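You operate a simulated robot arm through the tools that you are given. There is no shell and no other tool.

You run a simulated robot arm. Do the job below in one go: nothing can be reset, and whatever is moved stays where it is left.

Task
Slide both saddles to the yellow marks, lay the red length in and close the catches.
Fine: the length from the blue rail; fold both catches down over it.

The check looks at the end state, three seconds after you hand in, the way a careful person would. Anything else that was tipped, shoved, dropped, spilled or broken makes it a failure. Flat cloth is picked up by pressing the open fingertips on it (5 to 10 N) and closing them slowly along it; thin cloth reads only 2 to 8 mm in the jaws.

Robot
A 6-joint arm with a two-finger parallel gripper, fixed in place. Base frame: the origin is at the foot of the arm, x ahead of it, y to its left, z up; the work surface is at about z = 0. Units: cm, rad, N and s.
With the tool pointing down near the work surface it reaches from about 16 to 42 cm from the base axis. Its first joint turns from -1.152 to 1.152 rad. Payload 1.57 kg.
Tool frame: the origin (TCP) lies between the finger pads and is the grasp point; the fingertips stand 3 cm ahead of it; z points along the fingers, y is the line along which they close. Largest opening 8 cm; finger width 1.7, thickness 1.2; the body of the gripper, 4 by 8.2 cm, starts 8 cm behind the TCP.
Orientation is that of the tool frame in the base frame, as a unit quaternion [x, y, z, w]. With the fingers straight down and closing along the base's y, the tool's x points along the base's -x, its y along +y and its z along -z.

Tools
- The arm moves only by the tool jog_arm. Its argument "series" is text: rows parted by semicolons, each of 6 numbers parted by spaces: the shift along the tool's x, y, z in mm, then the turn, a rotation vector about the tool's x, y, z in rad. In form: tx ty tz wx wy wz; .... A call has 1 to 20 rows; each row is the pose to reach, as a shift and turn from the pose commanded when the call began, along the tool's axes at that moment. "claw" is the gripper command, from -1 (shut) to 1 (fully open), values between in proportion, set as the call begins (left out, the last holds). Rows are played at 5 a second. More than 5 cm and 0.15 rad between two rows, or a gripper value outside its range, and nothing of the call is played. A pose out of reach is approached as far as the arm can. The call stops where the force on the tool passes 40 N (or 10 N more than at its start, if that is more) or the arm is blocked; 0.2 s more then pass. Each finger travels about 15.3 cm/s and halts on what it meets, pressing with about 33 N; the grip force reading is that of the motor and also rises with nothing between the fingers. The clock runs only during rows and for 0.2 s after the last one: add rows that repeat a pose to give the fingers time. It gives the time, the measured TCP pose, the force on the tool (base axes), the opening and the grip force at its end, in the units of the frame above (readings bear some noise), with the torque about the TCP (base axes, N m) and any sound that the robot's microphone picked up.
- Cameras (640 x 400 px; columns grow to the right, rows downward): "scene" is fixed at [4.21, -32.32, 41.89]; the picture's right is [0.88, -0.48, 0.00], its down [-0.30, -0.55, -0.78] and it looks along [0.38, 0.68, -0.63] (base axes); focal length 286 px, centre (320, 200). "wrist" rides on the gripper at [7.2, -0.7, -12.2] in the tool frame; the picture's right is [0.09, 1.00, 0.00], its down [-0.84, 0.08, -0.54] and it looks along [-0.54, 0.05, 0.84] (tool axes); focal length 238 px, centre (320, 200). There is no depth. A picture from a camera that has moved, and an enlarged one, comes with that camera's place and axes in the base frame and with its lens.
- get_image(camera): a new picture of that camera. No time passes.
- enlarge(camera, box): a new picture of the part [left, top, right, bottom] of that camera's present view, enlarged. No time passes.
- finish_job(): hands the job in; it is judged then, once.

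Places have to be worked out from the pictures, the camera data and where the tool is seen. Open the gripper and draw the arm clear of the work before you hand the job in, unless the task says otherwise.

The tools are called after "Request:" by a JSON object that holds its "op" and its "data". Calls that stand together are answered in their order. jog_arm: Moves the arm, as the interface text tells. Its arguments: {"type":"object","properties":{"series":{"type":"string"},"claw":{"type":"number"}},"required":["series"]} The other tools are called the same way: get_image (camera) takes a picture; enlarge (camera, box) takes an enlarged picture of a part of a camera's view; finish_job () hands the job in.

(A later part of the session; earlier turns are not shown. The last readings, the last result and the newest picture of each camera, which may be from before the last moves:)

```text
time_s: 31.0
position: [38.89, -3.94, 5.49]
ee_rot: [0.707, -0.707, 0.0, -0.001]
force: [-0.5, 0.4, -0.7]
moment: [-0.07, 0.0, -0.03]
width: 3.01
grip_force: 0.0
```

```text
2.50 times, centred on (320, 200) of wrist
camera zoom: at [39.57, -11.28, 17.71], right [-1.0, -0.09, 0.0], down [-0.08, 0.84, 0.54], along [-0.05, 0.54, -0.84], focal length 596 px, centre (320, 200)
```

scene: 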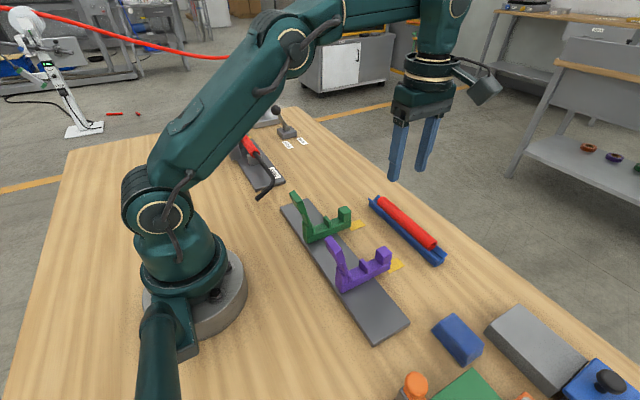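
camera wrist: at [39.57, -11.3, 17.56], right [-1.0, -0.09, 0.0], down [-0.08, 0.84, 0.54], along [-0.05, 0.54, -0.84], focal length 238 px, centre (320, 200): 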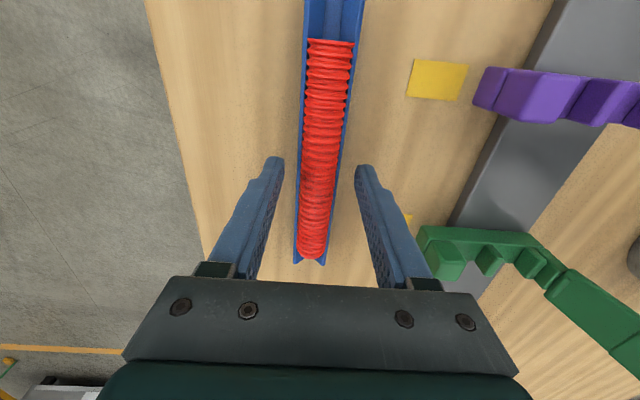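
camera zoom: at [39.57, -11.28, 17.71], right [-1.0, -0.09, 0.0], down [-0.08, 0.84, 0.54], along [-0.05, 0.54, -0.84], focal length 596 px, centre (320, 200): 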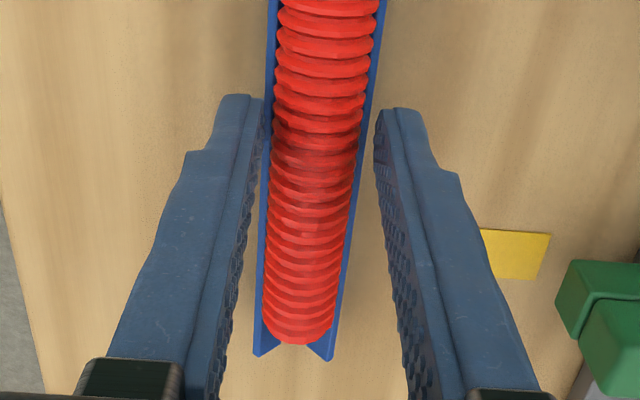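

Centred on the tube. I close further in small steps.

Request:
{"op": "jog_arm", "data": {"series": "0 0 0 0 0 0; 0 0 0 0 0 0", "claw": -0.36}}

Request:
{"op": "jog_arm", "data": {"series": "0 0 0 0 0 0; 0 0 0 0 0 0", "claw": -0.48}}

Request:
{"op": "enlarge", "data": {"camera": "scene", "box": [370, 190, 430, 250]}}

Request:
{"op": "enlarge", "data": {"camera": "wrist", "box": [260, 120, 380, 280]}}

```text
time_s: 31.6
position: [38.89, -3.91, 5.6]
ee_rot: [0.707, -0.707, 0.001, -0.001]
force: [0.6, 0.3, 0.0]
moment: [0.03, -0.03, -0.03]
width: 2.64
grip_force: 0.2
```

```text
time_s: 32.2
position: [38.88, -4.07, 5.63]
ee_rot: [0.708, -0.706, 0.001, -0.002]
force: [3.6, -0.1, 2.0]
moment: [0.01, -0.17, -0.23]
width: 2.13
grip_force: 33.4
```

```text
6.67 times, centred on (400, 220) of scene
camera zoom: at [4.21, -32.32, 41.89], right [0.88, -0.48, 0.0], down [-0.3, -0.55, -0.78], along [0.38, 0.68, -0.63], focal length 1906 px, centre (-213, 67)
```

zoom: 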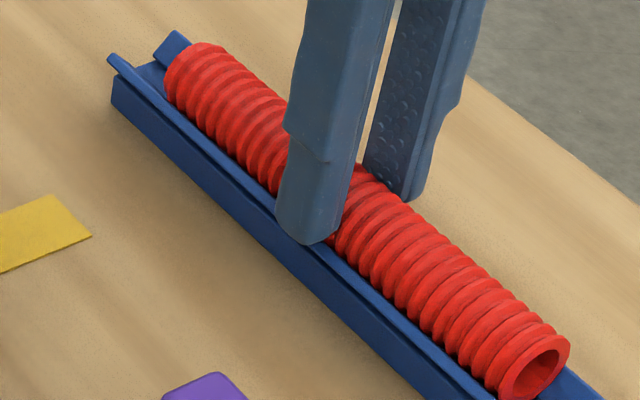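

```text
2.50 times, centred on (320, 200) of wrist
camera zoom: at [39.58, -11.28, 17.73], right [-1.0, -0.09, 0.0], down [-0.08, 0.84, 0.54], along [-0.05, 0.54, -0.84], focal length 596 px, centre (320, 200)
```

zoom: 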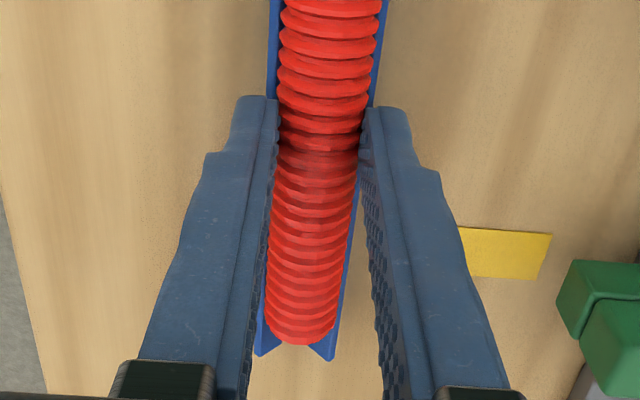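

Gripping at 2.13 cm, which matches the tube diameter. I firm up the command and lift slowly 3 cm, then look.

Request:
{"op": "jog_arm", "data": {"series": "0 0 0 0 0 0; 0 0 -3 0 0 0; 0 0 -8 0 0 0; 0 0 -15 0 0 0; 0 0 -22 0 0 0; 0 0 -30 0 0 0; 0 0 -30 0 0 0", "claw": -0.6}}

Request:
{"op": "get_image", "data": {"camera": "wrist"}}

Request:
{"op": "enlarge", "data": {"camera": "scene", "box": [350, 160, 470, 270]}}

```text
time_s: 33.8
position: [38.86, -4.07, 8.57]
ee_rot: [0.708, -0.706, -0.001, 0.0]
force: [0.1, 0.0, -1.0]
moment: [0.02, 0.02, 0.01]
width: 2.07
grip_force: 32.9
```

```text
taken
camera wrist: at [39.47, -11.36, 20.71], right [-1.0, -0.09, 0.0], down [-0.08, 0.84, 0.54], along [-0.05, 0.54, -0.84], focal length 238 px, centre (320, 200)
```

wrist: 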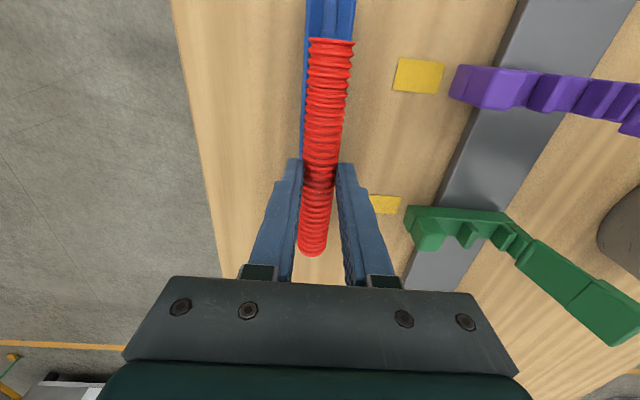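

```text
3.64 times, centred on (410, 215) of scene
camera zoom: at [4.21, -32.32, 41.89], right [0.88, -0.48, 0.0], down [-0.3, -0.55, -0.78], along [0.38, 0.68, -0.63], focal length 1040 px, centre (-7, 146)
```

zoom: 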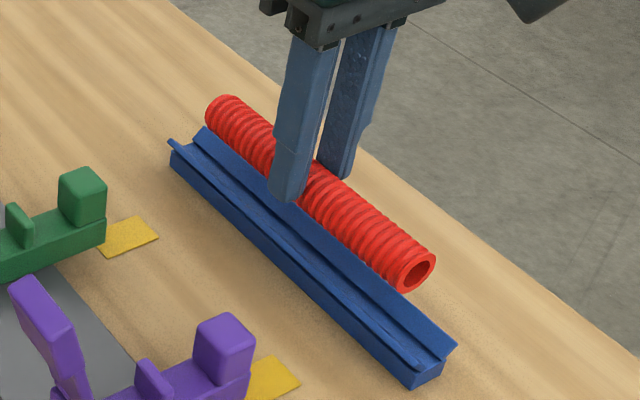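

The tube is held level with its centre at y≈−4.0 and its axis about 2.95 below the TCP. I lift to z≈13 and carry it to x≈23.1 over the seats.

Request:
{"op": "jog_arm", "data": {"series": "0 0 -20 0 0 0; 0 0 -45 0 0 0; 1 20 -45 0 0 0; 1 50 -45 0 0 0; 1 80 -45 0 0 0; 1 110 -45 0 0 0; 1 135 -45 0 0 0; 1 150 -45 0 0 0; 1 157 -45 0 0 0; 1 157 -45 0 0 0; 1 157 -45 0 0 0"}}

Request:
{"op": "get_image", "data": {"camera": "wrist"}}

Request:
{"op": "enlarge", "data": {"camera": "scene", "box": [280, 160, 420, 310]}}

```text
time_s: 36.2
position: [23.24, -4.16, 13.11]
ee_rot: [0.708, -0.707, 0.0, -0.001]
force: [-0.3, -0.1, -0.1]
moment: [-0.01, 0.0, -0.01]
width: 2.25
grip_force: 32.6
```

```text
taken
camera wrist: at [23.83, -11.39, 25.2], right [-1.0, -0.09, 0.0], down [-0.08, 0.84, 0.54], along [-0.05, 0.54, -0.84], focal length 238 px, centre (320, 200)
```

wrist: 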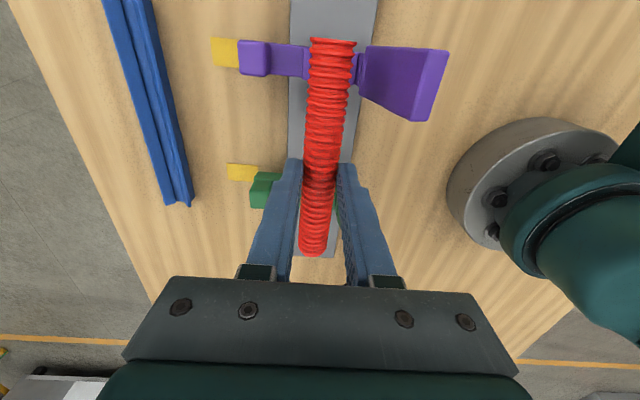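

```text
2.67 times, centred on (350, 235) of scene
camera zoom: at [4.21, -32.32, 41.89], right [0.88, -0.48, 0.0], down [-0.3, -0.55, -0.78], along [0.38, 0.68, -0.63], focal length 762 px, centre (240, 107)
```

zoom: 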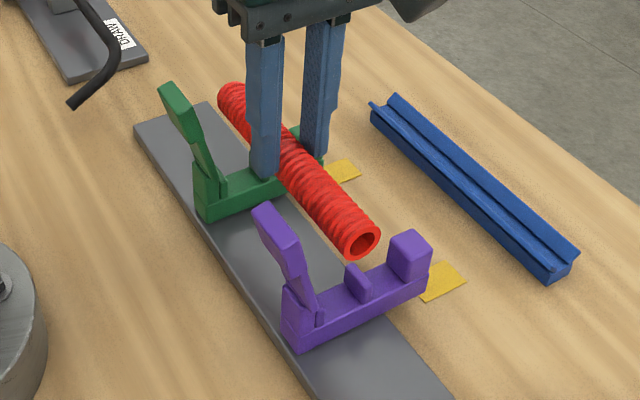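

The tube is over the seats. I zoom to compare the tube with the ribs at the purple saddle.

Request:
{"op": "enlarge", "data": {"camera": "wrist", "box": [200, 10, 460, 140]}}

Request:
{"op": "enlarge", "data": {"camera": "scene", "box": [360, 230, 450, 300]}}

Request:
{"op": "enlarge", "data": {"camera": "scene", "box": [320, 220, 410, 300]}}

```text
2.46 times, centred on (330, 75) of wrist
camera zoom: at [23.83, -11.39, 25.2], right [-1.0, -0.09, 0.0], down [-0.08, 0.84, 0.54], along [-0.05, 0.54, -0.84], focal length 587 px, centre (295, 508)
```

zoom: 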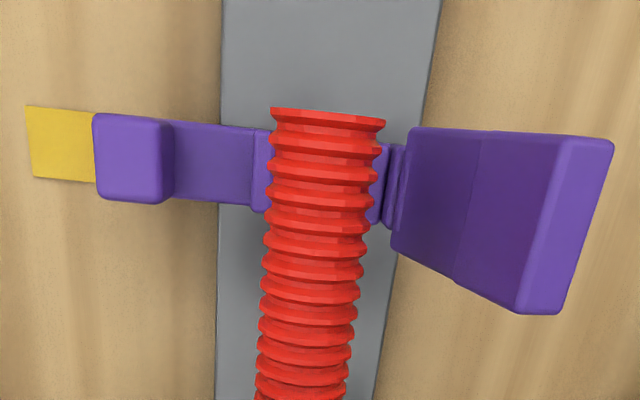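

```text
5.71 times, centred on (405, 265) of scene
camera zoom: at [4.21, -32.32, 41.89], right [0.88, -0.48, 0.0], down [-0.3, -0.55, -0.78], along [0.38, 0.68, -0.63], focal length 1634 px, centre (-166, -171)
```

zoom: 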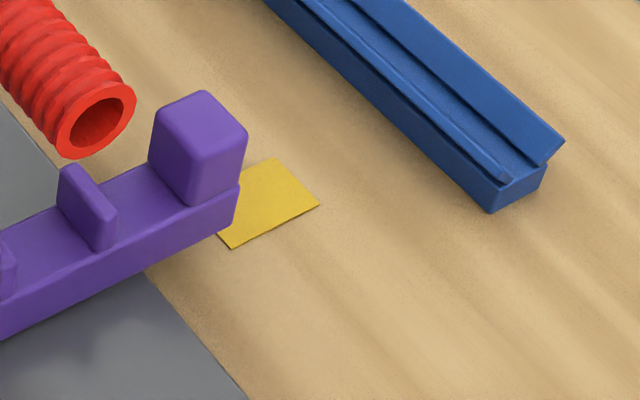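

```text
5.00 times, centred on (365, 260) of scene
camera zoom: at [4.21, -32.32, 41.89], right [0.88, -0.48, 0.0], down [-0.3, -0.55, -0.78], along [0.38, 0.68, -0.63], focal length 1430 px, centre (95, -100)
```

zoom: 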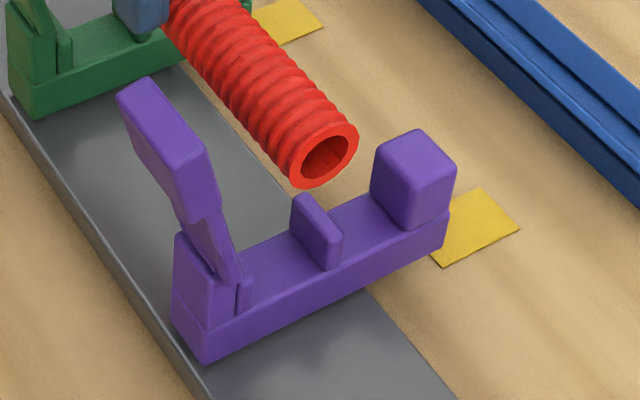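

Tube measures about 2.4 cm across, and the rib gap is about 2.65, centred at x≈22.95. I shift 1.8 mm back and lower to just above the rib tops for a finer check.

Request:
{"op": "jog_arm", "data": {"series": "0 1.8 10 0 0 0; 0 1.8 20 0 0 0; 0 1.8 30 0 0 0; 0 1.8 36 0 0 0; 0 1.8 36 0 0 0"}}

Request:
{"op": "enlarge", "data": {"camera": "wrist", "box": [200, 10, 460, 140]}}

Request:
{"op": "enlarge", "data": {"camera": "scene", "box": [320, 220, 410, 300]}}

Request:
{"op": "enlarge", "data": {"camera": "wrist", "box": [240, 160, 400, 290]}}

```text
time_s: 37.4
position: [22.89, -4.11, 9.48]
ee_rot: [0.708, -0.707, 0.0, 0.0]
force: [0.1, 0.1, -0.5]
moment: [0.02, -0.02, -0.01]
width: 2.27
grip_force: 33.7
```

```text
2.46 times, centred on (330, 75) of wrist
camera zoom: at [23.65, -11.45, 21.53], right [-1.0, -0.09, 0.0], down [-0.08, 0.84, 0.54], along [-0.05, 0.54, -0.84], focal length 587 px, centre (295, 508)
```

zoom: 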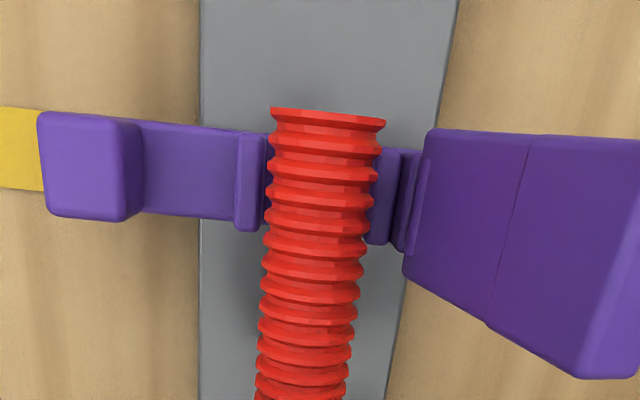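

```text
5.00 times, centred on (365, 260) of scene
camera zoom: at [4.21, -32.32, 41.89], right [0.88, -0.48, 0.0], down [-0.3, -0.55, -0.78], along [0.38, 0.68, -0.63], focal length 1430 px, centre (95, -100)
```

zoom: 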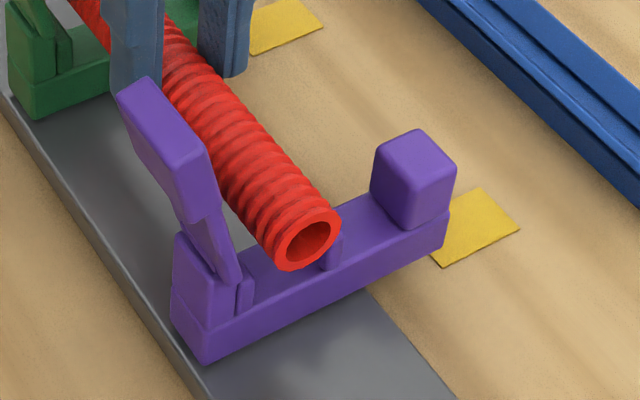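

```text
3.08 times, centred on (320, 225) of wrist
camera zoom: at [23.65, -11.45, 21.53], right [-1.0, -0.09, 0.0], down [-0.08, 0.84, 0.54], along [-0.05, 0.54, -0.84], focal length 733 px, centre (320, 123)
```

zoom: 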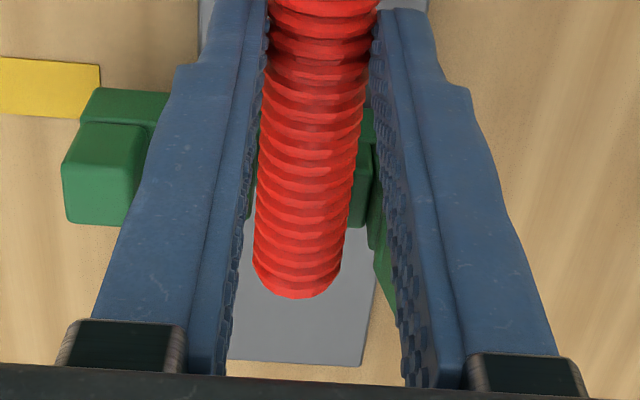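

The seat centre is x≈23.06 and the tube is at ≈22.98. I nudge +0.8 mm and lower slowly into the seats.

Request:
{"op": "jog_arm", "data": {"series": "0 -0.8 2 0 0 0; 0 -0.8 4 0 0 0; 0 -0.8 6 0 0 0; 0 -0.8 8 0 0 0; 0 -0.8 10 0 0 0; 0 -0.8 12 0 0 0; 0 -0.8 14 0 0 0; 0 -0.8 14 0 0 0"}}

Request:
{"op": "enlarge", "data": {"camera": "wrist", "box": [200, 0, 460, 140]}}

Request:
{"op": "enlarge", "data": {"camera": "scene", "box": [320, 220, 410, 300]}}

Request:
{"op": "enlarge", "data": {"camera": "scene", "box": [280, 180, 370, 260]}}

```text
time_s: 39.2
position: [23.06, -4.09, 8.01]
ee_rot: [0.708, -0.707, -0.001, -0.001]
force: [-0.5, -0.6, -0.1]
moment: [-0.01, 0.04, 0.01]
width: 2.25
grip_force: 33.6
```

```text
2.46 times, centred on (330, 70) of wrist
camera zoom: at [23.7, -11.41, 20.13], right [-1.0, -0.09, 0.0], down [-0.08, 0.84, 0.54], along [-0.05, 0.54, -0.84], focal length 587 px, centre (295, 520)
```

zoom: 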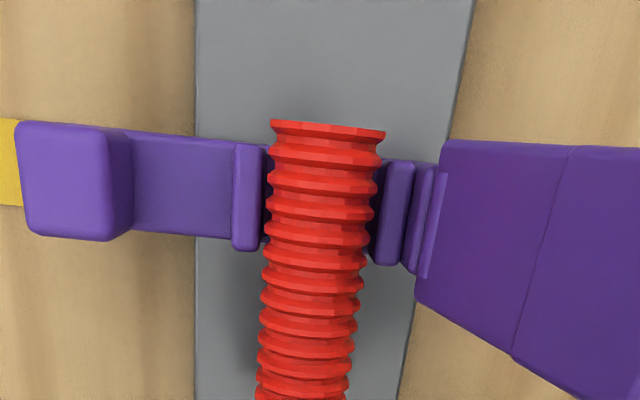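

```text
5.00 times, centred on (365, 260) of scene
camera zoom: at [4.21, -32.32, 41.89], right [0.88, -0.48, 0.0], down [-0.3, -0.55, -0.78], along [0.38, 0.68, -0.63], focal length 1430 px, centre (95, -100)
```

zoom: 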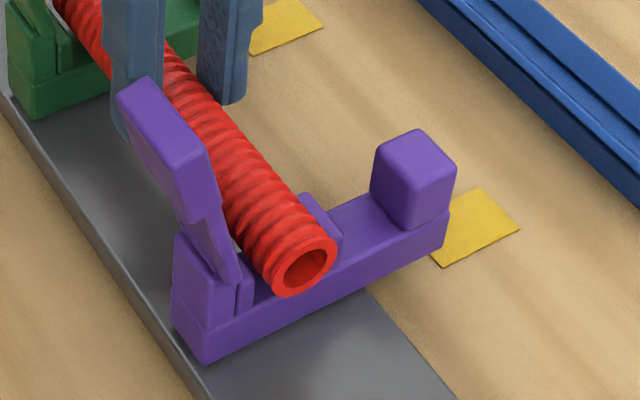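

```text
5.00 times, centred on (325, 220) of scene
camera zoom: at [4.21, -32.32, 41.89], right [0.88, -0.48, 0.0], down [-0.3, -0.55, -0.78], along [0.38, 0.68, -0.63], focal length 1430 px, centre (295, 100)
```

zoom: 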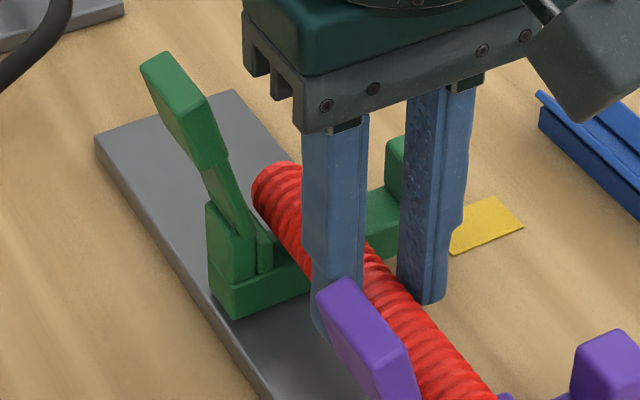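

The tube is now level with the rib tops. The gap spans px 264–387 and the tube 268–378, so I shift about 0.5 mm toward −x and go on down gently.

Request:
{"op": "jog_arm", "data": {"series": "0 0.5 1 0 0 0; 0 0.5 2.5 0 0 0; 0 0.5 4 0 0 0; 0 0.5 5 0 0 0; 0 0.5 6 0 0 0; 0 0.5 6 0 0 0"}}

Request:
{"op": "enlarge", "data": {"camera": "wrist", "box": [200, 0, 460, 140]}}

Request:
{"op": "enlarge", "data": {"camera": "scene", "box": [320, 220, 410, 300]}}

```text
time_s: 40.6
position: [23.02, -4.15, 7.52]
ee_rot: [0.708, -0.706, 0.0, -0.001]
force: [-0.3, -0.6, 0.1]
moment: [-0.04, 0.0, 0.01]
width: 2.25
grip_force: 32.7
```

```text
2.46 times, centred on (330, 70) of wrist
camera zoom: at [23.65, -11.47, 19.56], right [-1.0, -0.09, 0.0], down [-0.08, 0.84, 0.54], along [-0.05, 0.54, -0.84], focal length 587 px, centre (295, 520)
```

zoom: 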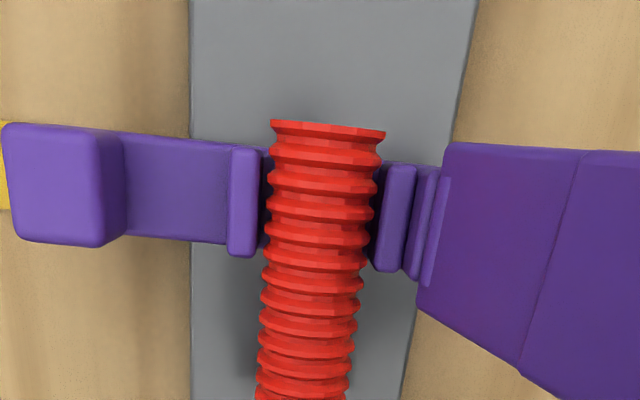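

```text
5.00 times, centred on (365, 260) of scene
camera zoom: at [4.21, -32.32, 41.89], right [0.88, -0.48, 0.0], down [-0.3, -0.55, -0.78], along [0.38, 0.68, -0.63], focal length 1430 px, centre (95, -100)
```

zoom: 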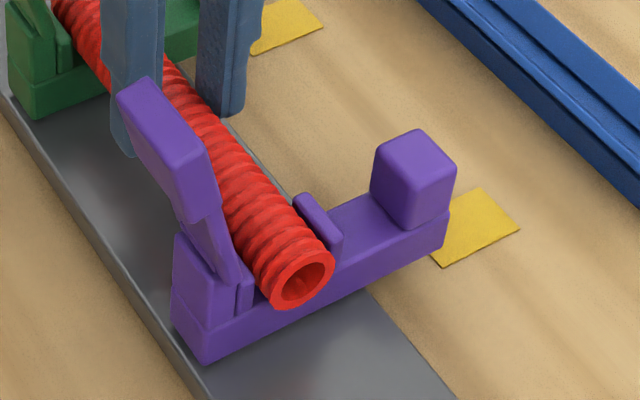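

No contact yet and the tube sits between the ribs. I lower further in 1 mm steps until a touch shows.

Request:
{"op": "jog_arm", "data": {"series": "0 0 1 0 0 0; 0 0 2 0 0 0; 0 0 3 0 0 0; 0 0 3 0 0 0"}}

Request:
{"op": "enlarge", "data": {"camera": "scene", "box": [340, 250, 390, 300]}}

```text
time_s: 41.6
position: [23.13, -4.15, 7.15]
ee_rot: [0.708, -0.706, 0.0, -0.001]
force: [-4.7, 0.6, 27.5]
moment: [-0.07, 0.17, 0.02]
width: 2.29
grip_force: 33.0
```

```text
8.00 times, centred on (365, 275) of scene
camera zoom: at [4.21, -32.32, 41.89], right [0.88, -0.48, 0.0], down [-0.3, -0.55, -0.78], along [0.38, 0.68, -0.63], focal length 2287 px, centre (-40, -400)
```

zoom: 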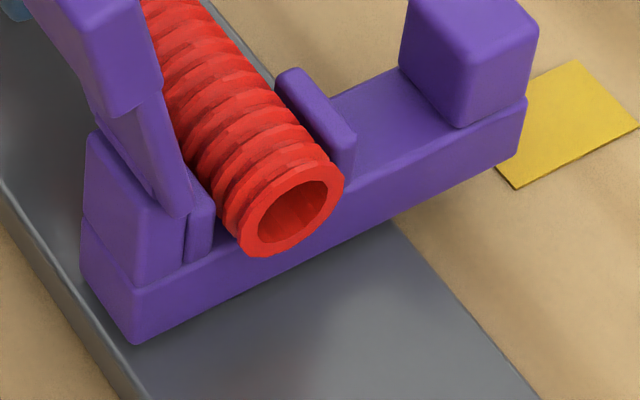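

It's seated (contact 27 N). I back off 1 mm to relieve the load, then open part-way and check.

Request:
{"op": "jog_arm", "data": {"series": "0 0 -1 0 0 0; 0 0 -1 0 0 0"}}

Request:
{"op": "jog_arm", "data": {"series": "0 0 0 0 0 0; 0 0 0 0 0 0", "claw": -0.3}}

Request:
{"op": "jog_arm", "data": {"series": "0 0 0 0 0 0; 0 0 0 0 0 0", "claw": 0.0}}

Request:
{"op": "get_image", "data": {"camera": "wrist"}}

Request:
{"op": "enlarge", "data": {"camera": "scene", "box": [290, 170, 420, 300]}}

```text
time_s: 42.2
position: [22.9, -4.16, 7.27]
ee_rot: [0.708, -0.706, -0.001, -0.001]
force: [0.2, 0.6, 0.2]
moment: [-0.04, 0.01, -0.01]
width: 2.26
grip_force: 32.4
```

```text
time_s: 42.8
position: [22.94, -4.14, 7.31]
ee_rot: [0.708, -0.707, 0.001, -0.001]
force: [-0.2, -0.9, 0.0]
moment: [0.01, 0.01, -0.01]
width: 2.79
grip_force: 0.0
```

```text
time_s: 43.4
position: [22.98, -4.14, 7.31]
ee_rot: [0.707, -0.707, 0.0, -0.001]
force: [0.2, -0.5, -0.4]
moment: [0.01, 0.0, 0.02]
width: 4.01
grip_force: 0.0
```

```text
taken
camera wrist: at [23.63, -11.43, 19.41], right [-1.0, -0.09, 0.0], down [-0.08, 0.84, 0.54], along [-0.05, 0.54, -0.84], focal length 238 px, centre (320, 200)
```

wrist: 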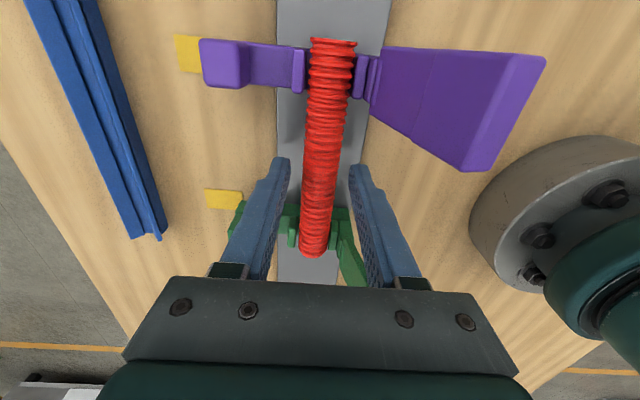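

```text
3.08 times, centred on (355, 235) of scene
camera zoom: at [4.21, -32.32, 41.89], right [0.88, -0.48, 0.0], down [-0.3, -0.55, -0.78], along [0.38, 0.68, -0.63], focal length 880 px, centre (212, 92)
```

zoom: 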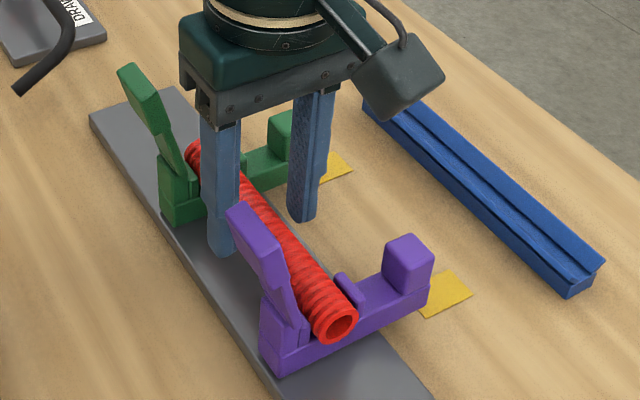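

The tube rests in both seats. I lift straight up, yaw back, and go to hover behind the purple catch with the fingers closed, to push it over from behind.

Request:
{"op": "jog_arm", "data": {"series": "0 0 -20 0 0 0; 0 0 -50 0 0 0; 0 0 -90 0 0 0; 0 0 -130 0 0 0; 5 5 -130 0 0 0.14; 10 10 -130 0 0 0.28; 15 15 -130 0 0 0.42; 20 20 -130 0 0 0.56; 25 25 -130 0 0 0.70; 30 30 -130 0 0 0.84; 35 35 -130 0 0 0.98; 40 40 -130 0 0 1.12; 45 45 -130 0 0 1.26; 50 50 -130 0 0 1.40; 55 55 -130 0 0 1.53; 60 60 -130 0 0 1.5708; 60 60 -130 0 0 1.5708"}}

Request:
{"op": "get_image", "data": {"camera": "wrist"}}

Request:
{"op": "enlarge", "data": {"camera": "scene", "box": [280, 170, 420, 310]}}

```text
time_s: 47.0
position: [17.08, -10.22, 20.24]
ee_rot: [0.0, 1.0, 0.001, 0.001]
force: [-0.7, 0.0, -0.3]
moment: [-0.01, 0.0, 0.0]
width: 4.0
grip_force: 0.0
```

```text
taken
camera wrist: at [9.78, -10.94, 32.32], right [-0.09, 1.0, 0.0], down [0.84, 0.08, 0.54], along [0.54, 0.05, -0.84], focal length 238 px, centre (320, 200)
```

wrist: 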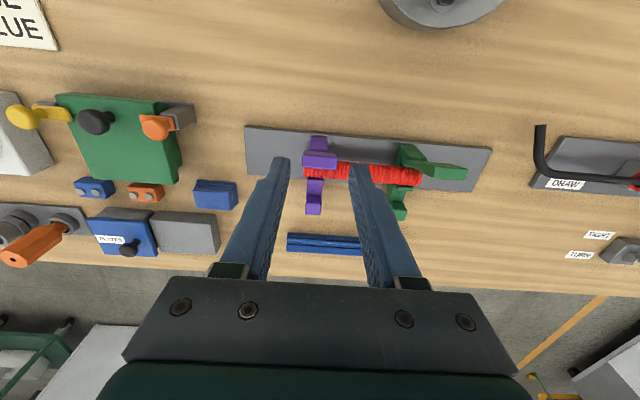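

```text
2.86 times, centred on (350, 240) of scene
camera zoom: at [4.21, -32.32, 41.89], right [0.88, -0.48, 0.0], down [-0.3, -0.55, -0.78], along [0.38, 0.68, -0.63], focal length 817 px, centre (234, 86)
```

zoom: 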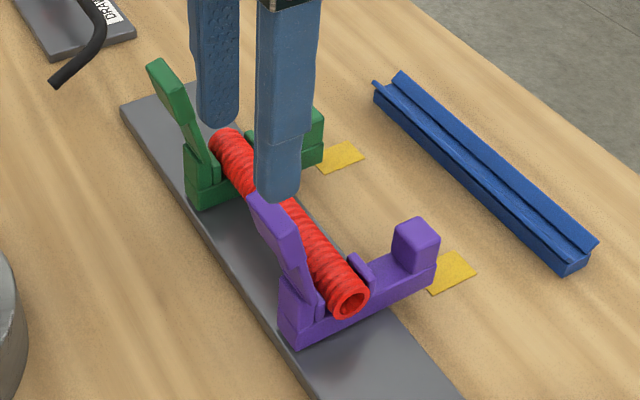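

Request:
{"op": "enlarge", "data": {"camera": "wrist", "box": [280, 110, 440, 230]}}

Request:
{"op": "enlarge", "data": {"camera": "scene", "box": [355, 225, 415, 295]}}

Request:
{"op": "enlarge", "data": {"camera": "scene", "box": [320, 230, 380, 300]}}

```text
3.33 times, centred on (360, 170) of wrist
camera zoom: at [9.78, -10.94, 32.32], right [-0.09, 1.0, 0.0], down [0.84, 0.08, 0.54], along [0.54, 0.05, -0.84], focal length 794 px, centre (187, 300)
```

zoom: 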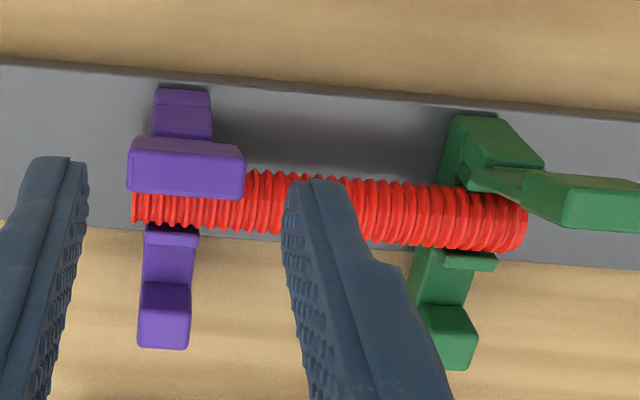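

```text
5.71 times, centred on (385, 260) of scene
camera zoom: at [4.21, -32.32, 41.89], right [0.88, -0.48, 0.0], down [-0.3, -0.55, -0.78], along [0.38, 0.68, -0.63], focal length 1634 px, centre (-51, -143)
```

zoom: 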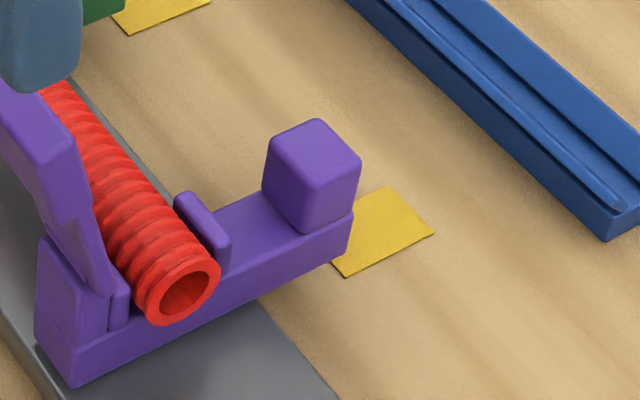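

```text
5.71 times, centred on (350, 265) of scene
camera zoom: at [4.21, -32.32, 41.89], right [0.88, -0.48, 0.0], down [-0.3, -0.55, -0.78], along [0.38, 0.68, -0.63], focal length 1634 px, centre (149, -171)
```

zoom: 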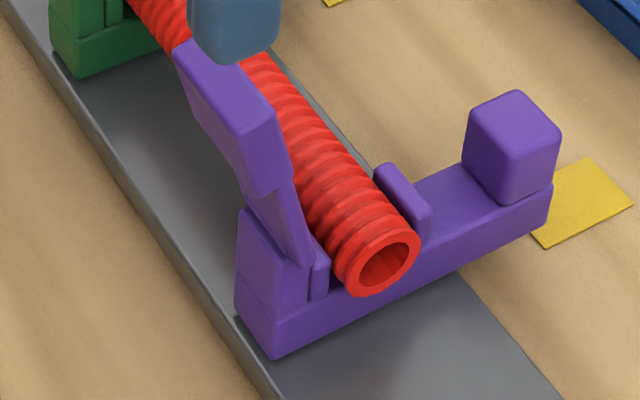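

The tube overhangs both saddles evenly. For the purple catch, the handle tip is near x≈18.3, z≈12. I close the fingers, back off to x≈15.7 and lower to z≈12.5 (fingertips 9.5) behind it.

Request:
{"op": "jog_arm", "data": {"series": "8 1 0 0 0 0; 14 1 0 0 0 0; 14 1 20 0 0 0; 14 1 45 0 0 0; 14 1 70 0 0 0; 14 1 77 0 0 0; 14 1 77 0 0 0", "claw": -1}}

Request:
{"op": "get_image", "data": {"camera": "wrist"}}

Request:
{"op": "enlarge", "data": {"camera": "scene", "box": [280, 170, 420, 310]}}

```text
time_s: 48.6
position: [15.51, -10.15, 12.51]
ee_rot: [-0.001, 1.0, 0.0, 0.001]
force: [-0.3, 0.5, 0.7]
moment: [-0.03, 0.0, 0.0]
width: 0.0
grip_force: 21.1
```

```text
taken
camera wrist: at [8.33, -10.93, 24.6], right [-0.09, 1.0, 0.0], down [0.84, 0.08, 0.54], along [0.54, 0.05, -0.84], focal length 238 px, centre (320, 200)
```

wrist: 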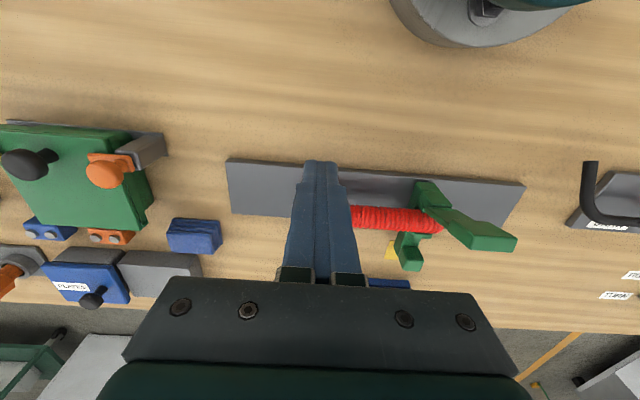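

```text
2.86 times, centred on (350, 240) of scene
camera zoom: at [4.21, -32.32, 41.89], right [0.88, -0.48, 0.0], down [-0.3, -0.55, -0.78], along [0.38, 0.68, -0.63], focal length 817 px, centre (234, 86)
```

zoom: 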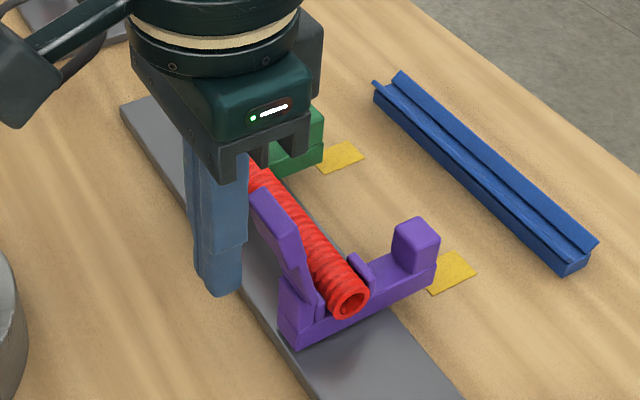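

The fingers are behind the purple lever. I push toward +x in small steps.

Request:
{"op": "jog_arm", "data": {"series": "-8 0 0 0 0 0; -14 0 0 0 0 0; -19 0 0 0 0 0; -24 0 0 0 0 0; -29 0 0 0 0 0; -34 0 0 0 0 0; -39 0 0 0 0 0; -44 0 0 0 0 0; -44 0 0 0 0 0"}}

Request:
{"op": "enlarge", "data": {"camera": "scene", "box": [280, 170, 420, 310]}}

Request:
{"op": "get_image", "data": {"camera": "wrist"}}

```text
time_s: 50.6
position: [20.02, -10.12, 12.52]
ee_rot: [0.0, 1.0, 0.001, 0.0]
force: [-0.6, -0.3, 0.1]
moment: [0.03, 0.01, -0.01]
width: 0.0
grip_force: 21.6
```

```text
2.86 times, centred on (350, 240) of scene
camera zoom: at [4.21, -32.32, 41.89], right [0.88, -0.48, 0.0], down [-0.3, -0.55, -0.78], along [0.38, 0.68, -0.63], focal length 817 px, centre (234, 86)
```

zoom: 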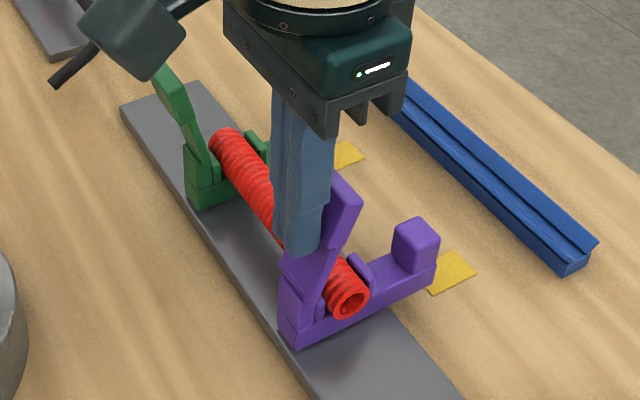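

```text
taken
camera wrist: at [12.82, -10.82, 24.72], right [-0.09, 1.0, 0.0], down [0.84, 0.08, 0.54], along [0.54, 0.05, -0.84], focal length 238 px, centre (320, 200)
```

wrist: 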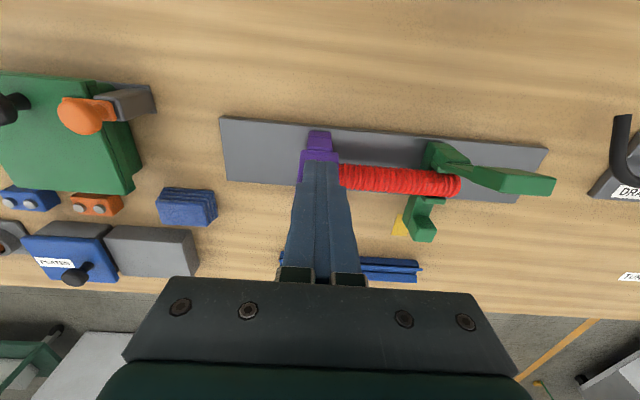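

The lever moved easily and is past vertical. I keep pushing forward and begin to come down on it.

Request:
{"op": "jog_arm", "data": {"series": "-6 0 0 0 0 0; -12 0 0 0 0 0; -18 0 0 0 0 0; -24 0 0 0 0 0; -30 0 2 0 0 0; -36 0 5 0 0 0; -42 0 8 0 0 0; -48 0 11 0 0 0; -48 0 11 0 0 0"}}

Request:
{"op": "enlarge", "data": {"camera": "scene", "box": [280, 170, 420, 310]}}

Request:
{"op": "get_image", "data": {"camera": "wrist"}}

```text
time_s: 52.6
position: [24.74, -9.9, 11.55]
ee_rot: [0.0, 1.0, 0.001, 0.001]
force: [0.0, -0.5, 0.1]
moment: [-0.02, -0.03, 0.0]
width: 0.0
grip_force: 21.3
```

```text
2.86 times, centred on (350, 240) of scene
camera zoom: at [4.21, -32.32, 41.89], right [0.88, -0.48, 0.0], down [-0.3, -0.55, -0.78], along [0.38, 0.68, -0.63], focal length 817 px, centre (234, 86)
```

zoom: 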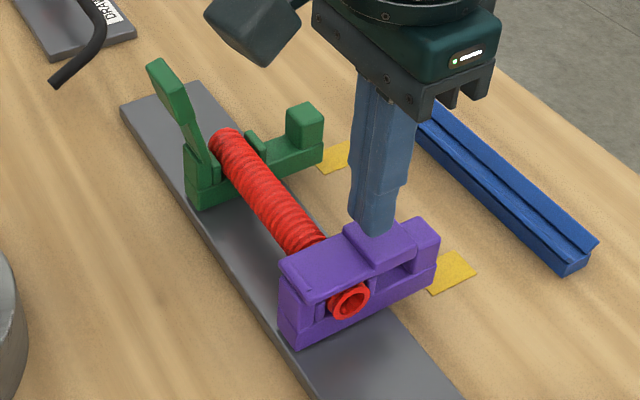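

```text
taken
camera wrist: at [17.59, -10.79, 23.56], right [-0.09, 1.0, 0.0], down [0.84, 0.08, 0.54], along [0.54, 0.05, -0.84], focal length 238 px, centre (320, 200)
```

wrist: 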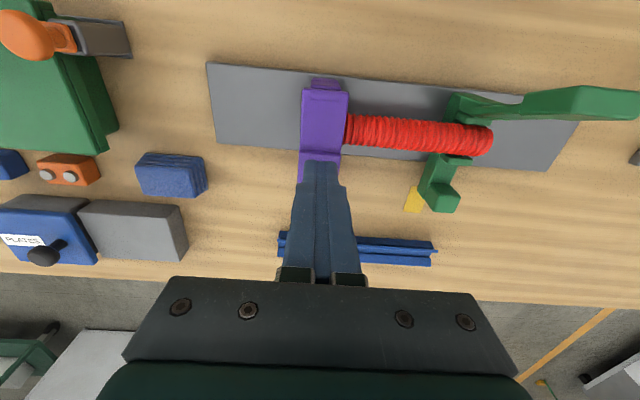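

The catch fell over the tube onto its keeper. I look closely before pressing it home.

Request:
{"op": "enlarge", "data": {"camera": "scene", "box": [370, 235, 440, 295]}}

Request:
{"op": "enlarge", "data": {"camera": "wrist", "box": [270, 60, 400, 200]}}

```text
6.67 times, centred on (405, 265) of scene
camera zoom: at [4.21, -32.32, 41.89], right [0.88, -0.48, 0.0], down [-0.3, -0.55, -0.78], along [0.38, 0.68, -0.63], focal length 1906 px, centre (-247, -233)
```

zoom: 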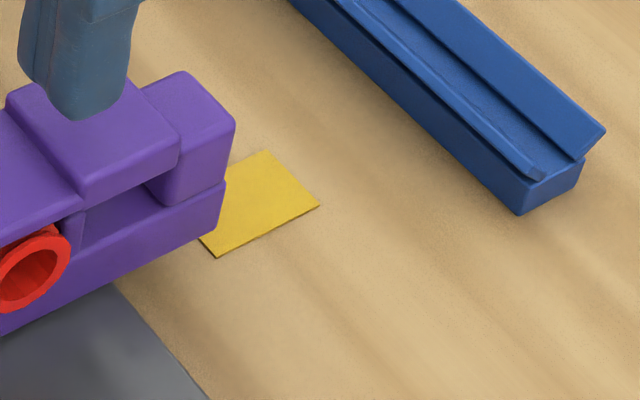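

```text
2.86 times, centred on (335, 130) of wrist
camera zoom: at [17.59, -10.79, 23.56], right [-0.09, 1.0, 0.0], down [0.84, 0.08, 0.54], along [0.54, 0.05, -0.84], focal length 681 px, centre (277, 400)
```

zoom: 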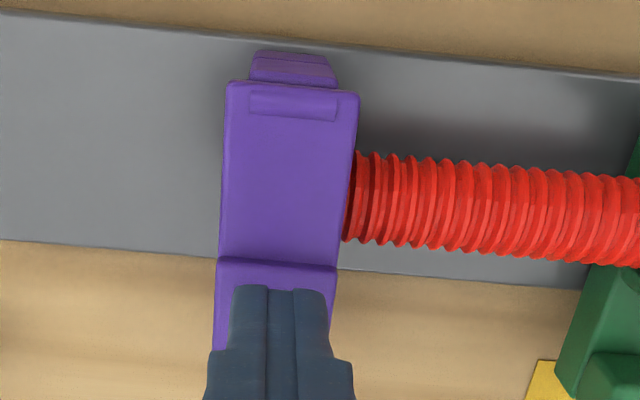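

The handle block is down between the rib and the keeper post. I move over the handle at x≈26.0 and press down gently to snap it home.

Request:
{"op": "jog_arm", "data": {"series": "-6 0 -3 0 0 0; -12.5 0 0 0 0 0; -12.5 0 6 0 0 0; -12.5 0 10 0 0 0; -12.5 0 13 0 0 0; -12.5 0 15 0 0 0; -12.5 0 15 0 0 0"}}

Request:
{"op": "enlarge", "data": {"camera": "scene", "box": [340, 220, 440, 300]}}

```text
time_s: 54.2
position: [25.98, -10.12, 9.91]
ee_rot: [-0.001, 1.0, 0.0, 0.001]
force: [-6.6, -0.1, 26.2]
moment: [-0.01, 0.39, -0.08]
width: 0.02
grip_force: 21.7
```

```text
5.00 times, centred on (390, 260) of scene
camera zoom: at [4.2, -32.32, 41.89], right [0.88, -0.48, 0.0], down [-0.3, -0.55, -0.78], along [0.38, 0.68, -0.63], focal length 1430 px, centre (-30, -100)
```

zoom: 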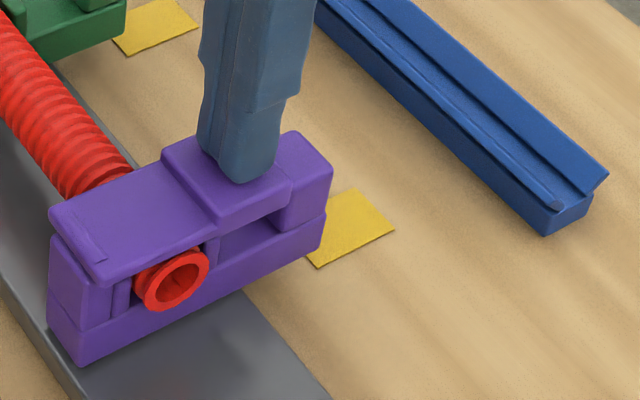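

At 26 N it is resisting with no click yet. I press a bit further, with the force stop protecting it.

Request:
{"op": "jog_arm", "data": {"series": "0 0 0.7 0 0 0; 0 0 1.4 0 0 0; 0 0 2 0 0 0; 0 0 2 0 0 0"}}

Request:
{"op": "enlarge", "data": {"camera": "scene", "box": [340, 220, 440, 300]}}

```text
time_s: 54.7
position: [25.92, -10.1, 10.07]
ee_rot: [-0.001, 1.0, -0.001, 0.0]
force: [-5.5, -0.3, 21.9]
moment: [0.0, 0.35, -0.02]
width: 0.02
grip_force: 21.0
stopped in row 2: the force on the tool passed its limit at 42 N (the readings are from after the stop); the commanded pose is now the measured one
```

```text
5.00 times, centred on (390, 260) of scene
camera zoom: at [4.21, -32.32, 41.89], right [0.88, -0.48, 0.0], down [-0.3, -0.55, -0.78], along [0.38, 0.68, -0.63], focal length 1430 px, centre (-30, -100)
```

zoom: 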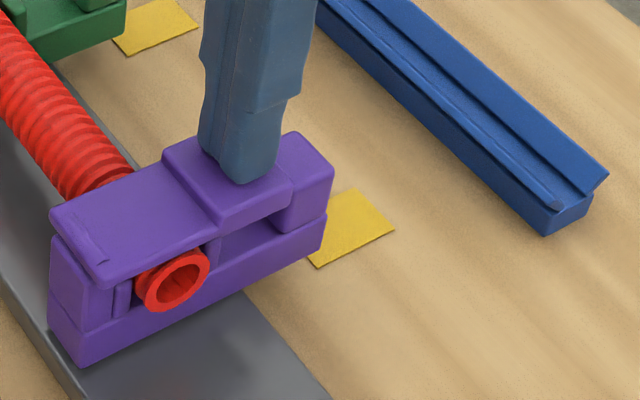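

It took 42 N without moving, so the handle is hard down and flush with the keeper. I lift off and check that it stays closed before going to the green one.

Request:
{"op": "jog_arm", "data": {"series": "0 0 -20 0 0 0; 0 0 -60 0 0 0; 0 0 -100 0 0 0; 0 0 -100 0 0 0"}}

Request:
{"op": "enlarge", "data": {"camera": "scene", "box": [280, 170, 440, 300]}}

Request:
{"op": "get_image", "data": {"camera": "wrist"}}

```text
time_s: 55.7
position: [25.89, -10.05, 19.85]
ee_rot: [0.0, 1.0, -0.001, 0.0]
force: [0.5, 0.3, 0.7]
moment: [0.02, -0.02, 0.02]
width: 0.0
grip_force: 21.7
```

```text
3.08 times, centred on (360, 235) of scene
camera zoom: at [4.21, -32.32, 41.89], right [0.88, -0.48, 0.0], down [-0.3, -0.55, -0.78], along [0.38, 0.68, -0.63], focal length 880 px, centre (197, 92)
```

zoom: 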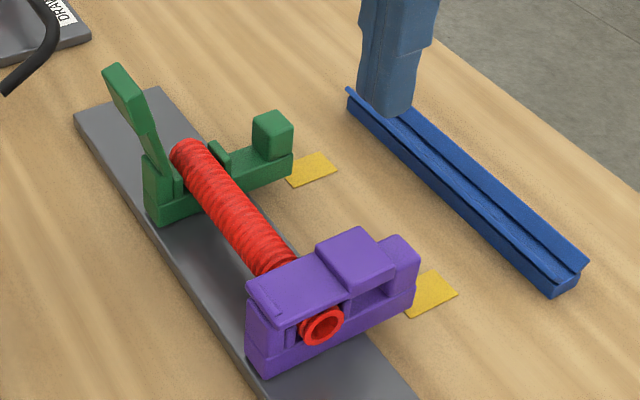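

```text
taken
camera wrist: at [18.71, -10.77, 31.93], right [-0.09, 1.0, 0.0], down [0.84, 0.08, 0.54], along [0.54, 0.05, -0.84], focal length 238 px, centre (320, 200)
```

wrist: 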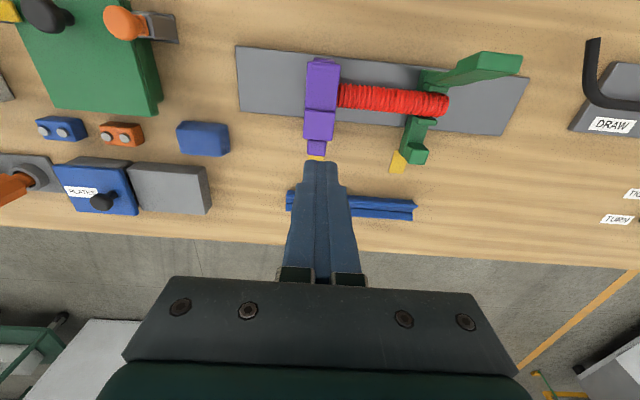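

Purple stays closed. Next I go to hover behind the green catch at (15.8, 1.9).

Request:
{"op": "jog_arm", "data": {"series": "20 24 0 0 0 0; 40 48 0 0 0 0; 60 72 0 0 0 0; 80 96 0 0 0 0; 101 120 0 0 0 0; 101 120 0 0 0 0; 101 120 0 0 0 0"}}

Request:
{"op": "get_image", "data": {"camera": "wrist"}}

Request:
{"op": "enlarge", "data": {"camera": "scene", "box": [250, 130, 390, 260]}}

```text
time_s: 57.3
position: [15.69, 1.99, 19.85]
ee_rot: [-0.001, 1.0, -0.001, 0.002]
force: [-0.6, 0.1, -1.2]
moment: [-0.02, -0.01, 0.01]
width: 0.0
grip_force: 21.6
```

```text
taken
camera wrist: at [8.59, 1.25, 32.07], right [-0.09, 1.0, 0.0], down [0.84, 0.08, 0.54], along [0.54, 0.05, -0.84], focal length 238 px, centre (320, 200)
```

wrist: 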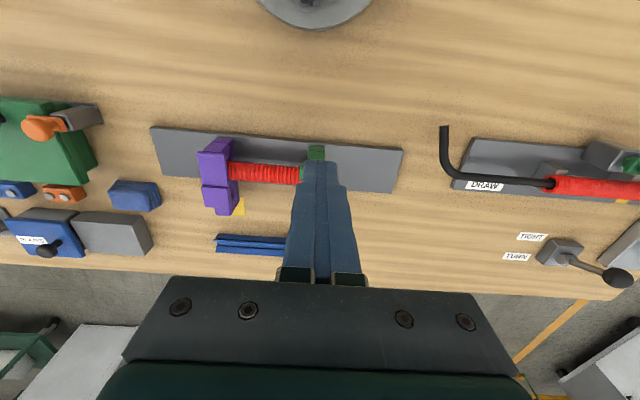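

```text
3.08 times, centred on (320, 195) of scene
camera zoom: at [4.21, -32.32, 41.89], right [0.88, -0.48, 0.0], down [-0.3, -0.55, -0.78], along [0.38, 0.68, -0.63], focal length 880 px, centre (320, 215)
```

zoom: 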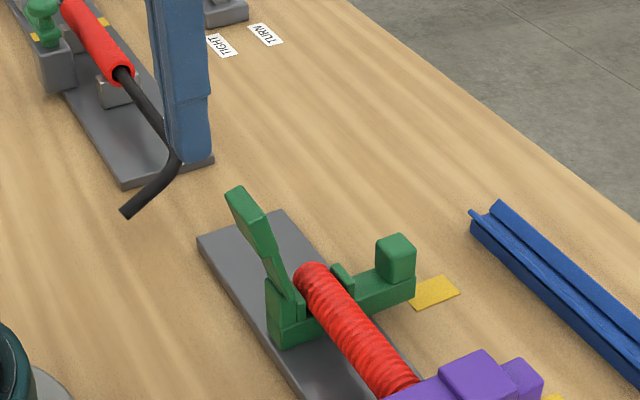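

The pose is reachable and clear of the crank. I lower behind the green lever and push it over the same way.

Request:
{"op": "jog_arm", "data": {"series": "0 0 20 0 0 0; 0 0 45 0 0 0; 0 0 65 0 0 0; 0 0 73 0 0 0; 0 0 73 0 0 0"}}

Request:
{"op": "enlarge", "data": {"camera": "scene", "box": [250, 130, 390, 260]}}

```text
time_s: 58.5
position: [15.77, 1.93, 12.54]
ee_rot: [-0.002, 1.0, 0.0, 0.0]
force: [0.3, 0.8, -0.5]
moment: [-0.01, 0.03, 0.04]
width: 0.0
grip_force: 21.2
```

```text
3.08 times, centred on (320, 195) of scene
camera zoom: at [4.21, -32.32, 41.89], right [0.88, -0.48, 0.0], down [-0.3, -0.55, -0.78], along [0.38, 0.68, -0.63], focal length 880 px, centre (320, 215)
```

zoom: 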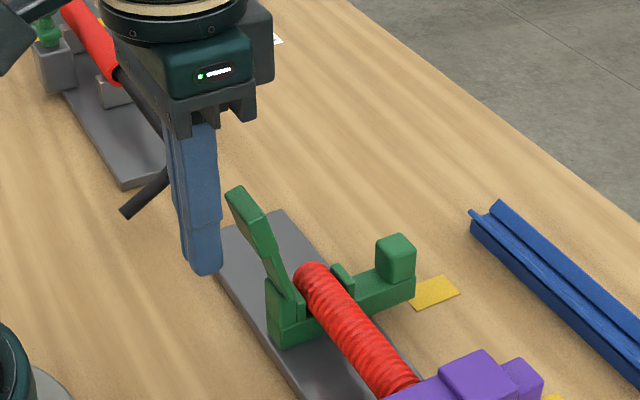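

In position behind the green lever. I push +x as before, checking midway.

Request:
{"op": "jog_arm", "data": {"series": "-7 0 0 0 0 0; -12 0 0 0 0 0; -17 0 0 0 0 0; -22 0 0 0 0 0; -27 0 0 0 0 0; -32 0 0 0 0 0; -37 0 0 0 0 0; -42 0 0 0 0 0; -42 0 0 0 0 0"}}

Request:
{"op": "enlarge", "data": {"camera": "scene", "box": [250, 130, 390, 260]}}

```text
time_s: 60.5
position: [20.02, 1.95, 12.61]
ee_rot: [0.0, 1.0, 0.0, 0.001]
force: [0.0, -1.1, 0.2]
moment: [-0.01, -0.03, -0.01]
width: 0.0
grip_force: 21.5
```

```text
3.08 times, centred on (320, 195) of scene
camera zoom: at [4.21, -32.32, 41.89], right [0.88, -0.48, 0.0], down [-0.3, -0.55, -0.78], along [0.38, 0.68, -0.63], focal length 880 px, centre (320, 215)
```

zoom: 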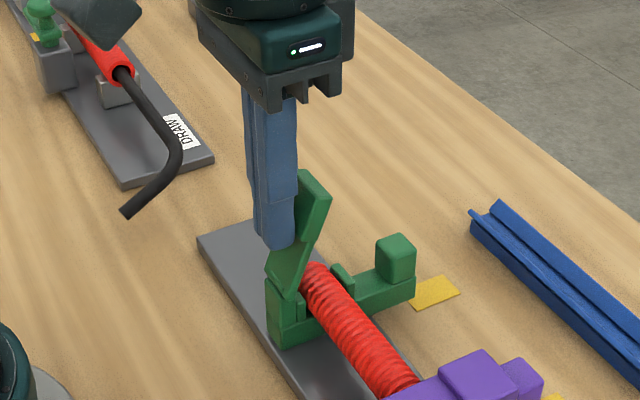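

The green lever is past vertical. I continue forward and slightly down.

Request:
{"op": "jog_arm", "data": {"series": "-6 0 0 0 0 0; -12 0 0 0 0 0; -18 0 0 0 0 0; -24 0 0 0 0 0; -30 0 2 0 0 0; -36 0 5 0 0 0; -42 0 8 0 0 0; -48 0 11 0 0 0; -48 0 11 0 0 0"}}

Request:
{"op": "enlarge", "data": {"camera": "scene", "box": [270, 150, 410, 280]}}

Request:
{"op": "get_image", "data": {"camera": "wrist"}}

```text
time_s: 62.5
position: [24.91, 1.98, 11.57]
ee_rot: [-0.001, 1.0, 0.0, 0.002]
force: [-1.1, 0.3, 0.3]
moment: [0.01, 0.0, 0.03]
width: 0.01
grip_force: 21.7
```

```text
3.08 times, centred on (340, 215) of scene
camera zoom: at [4.21, -32.32, 41.89], right [0.88, -0.48, 0.0], down [-0.3, -0.55, -0.78], along [0.38, 0.68, -0.63], focal length 880 px, centre (258, 154)
```

zoom: 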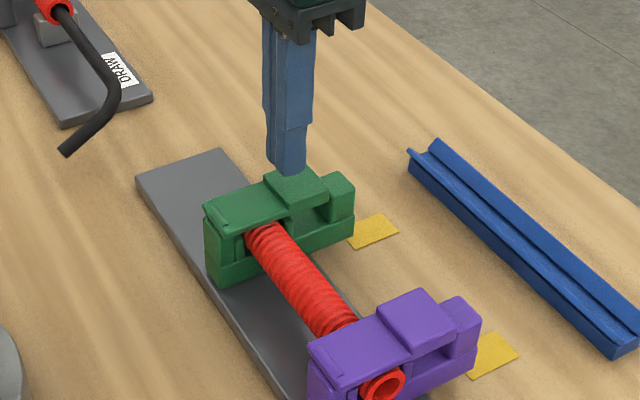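

```text
taken
camera wrist: at [17.7, 1.16, 23.64], right [-0.09, 1.0, 0.0], down [0.84, 0.08, 0.54], along [0.54, 0.05, -0.84], focal length 238 px, centre (320, 200)
```

wrist: 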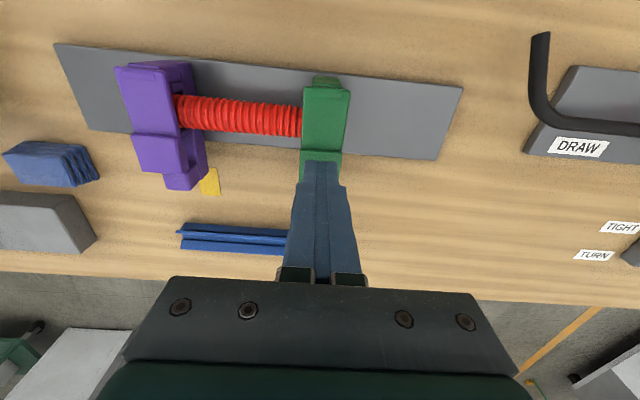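

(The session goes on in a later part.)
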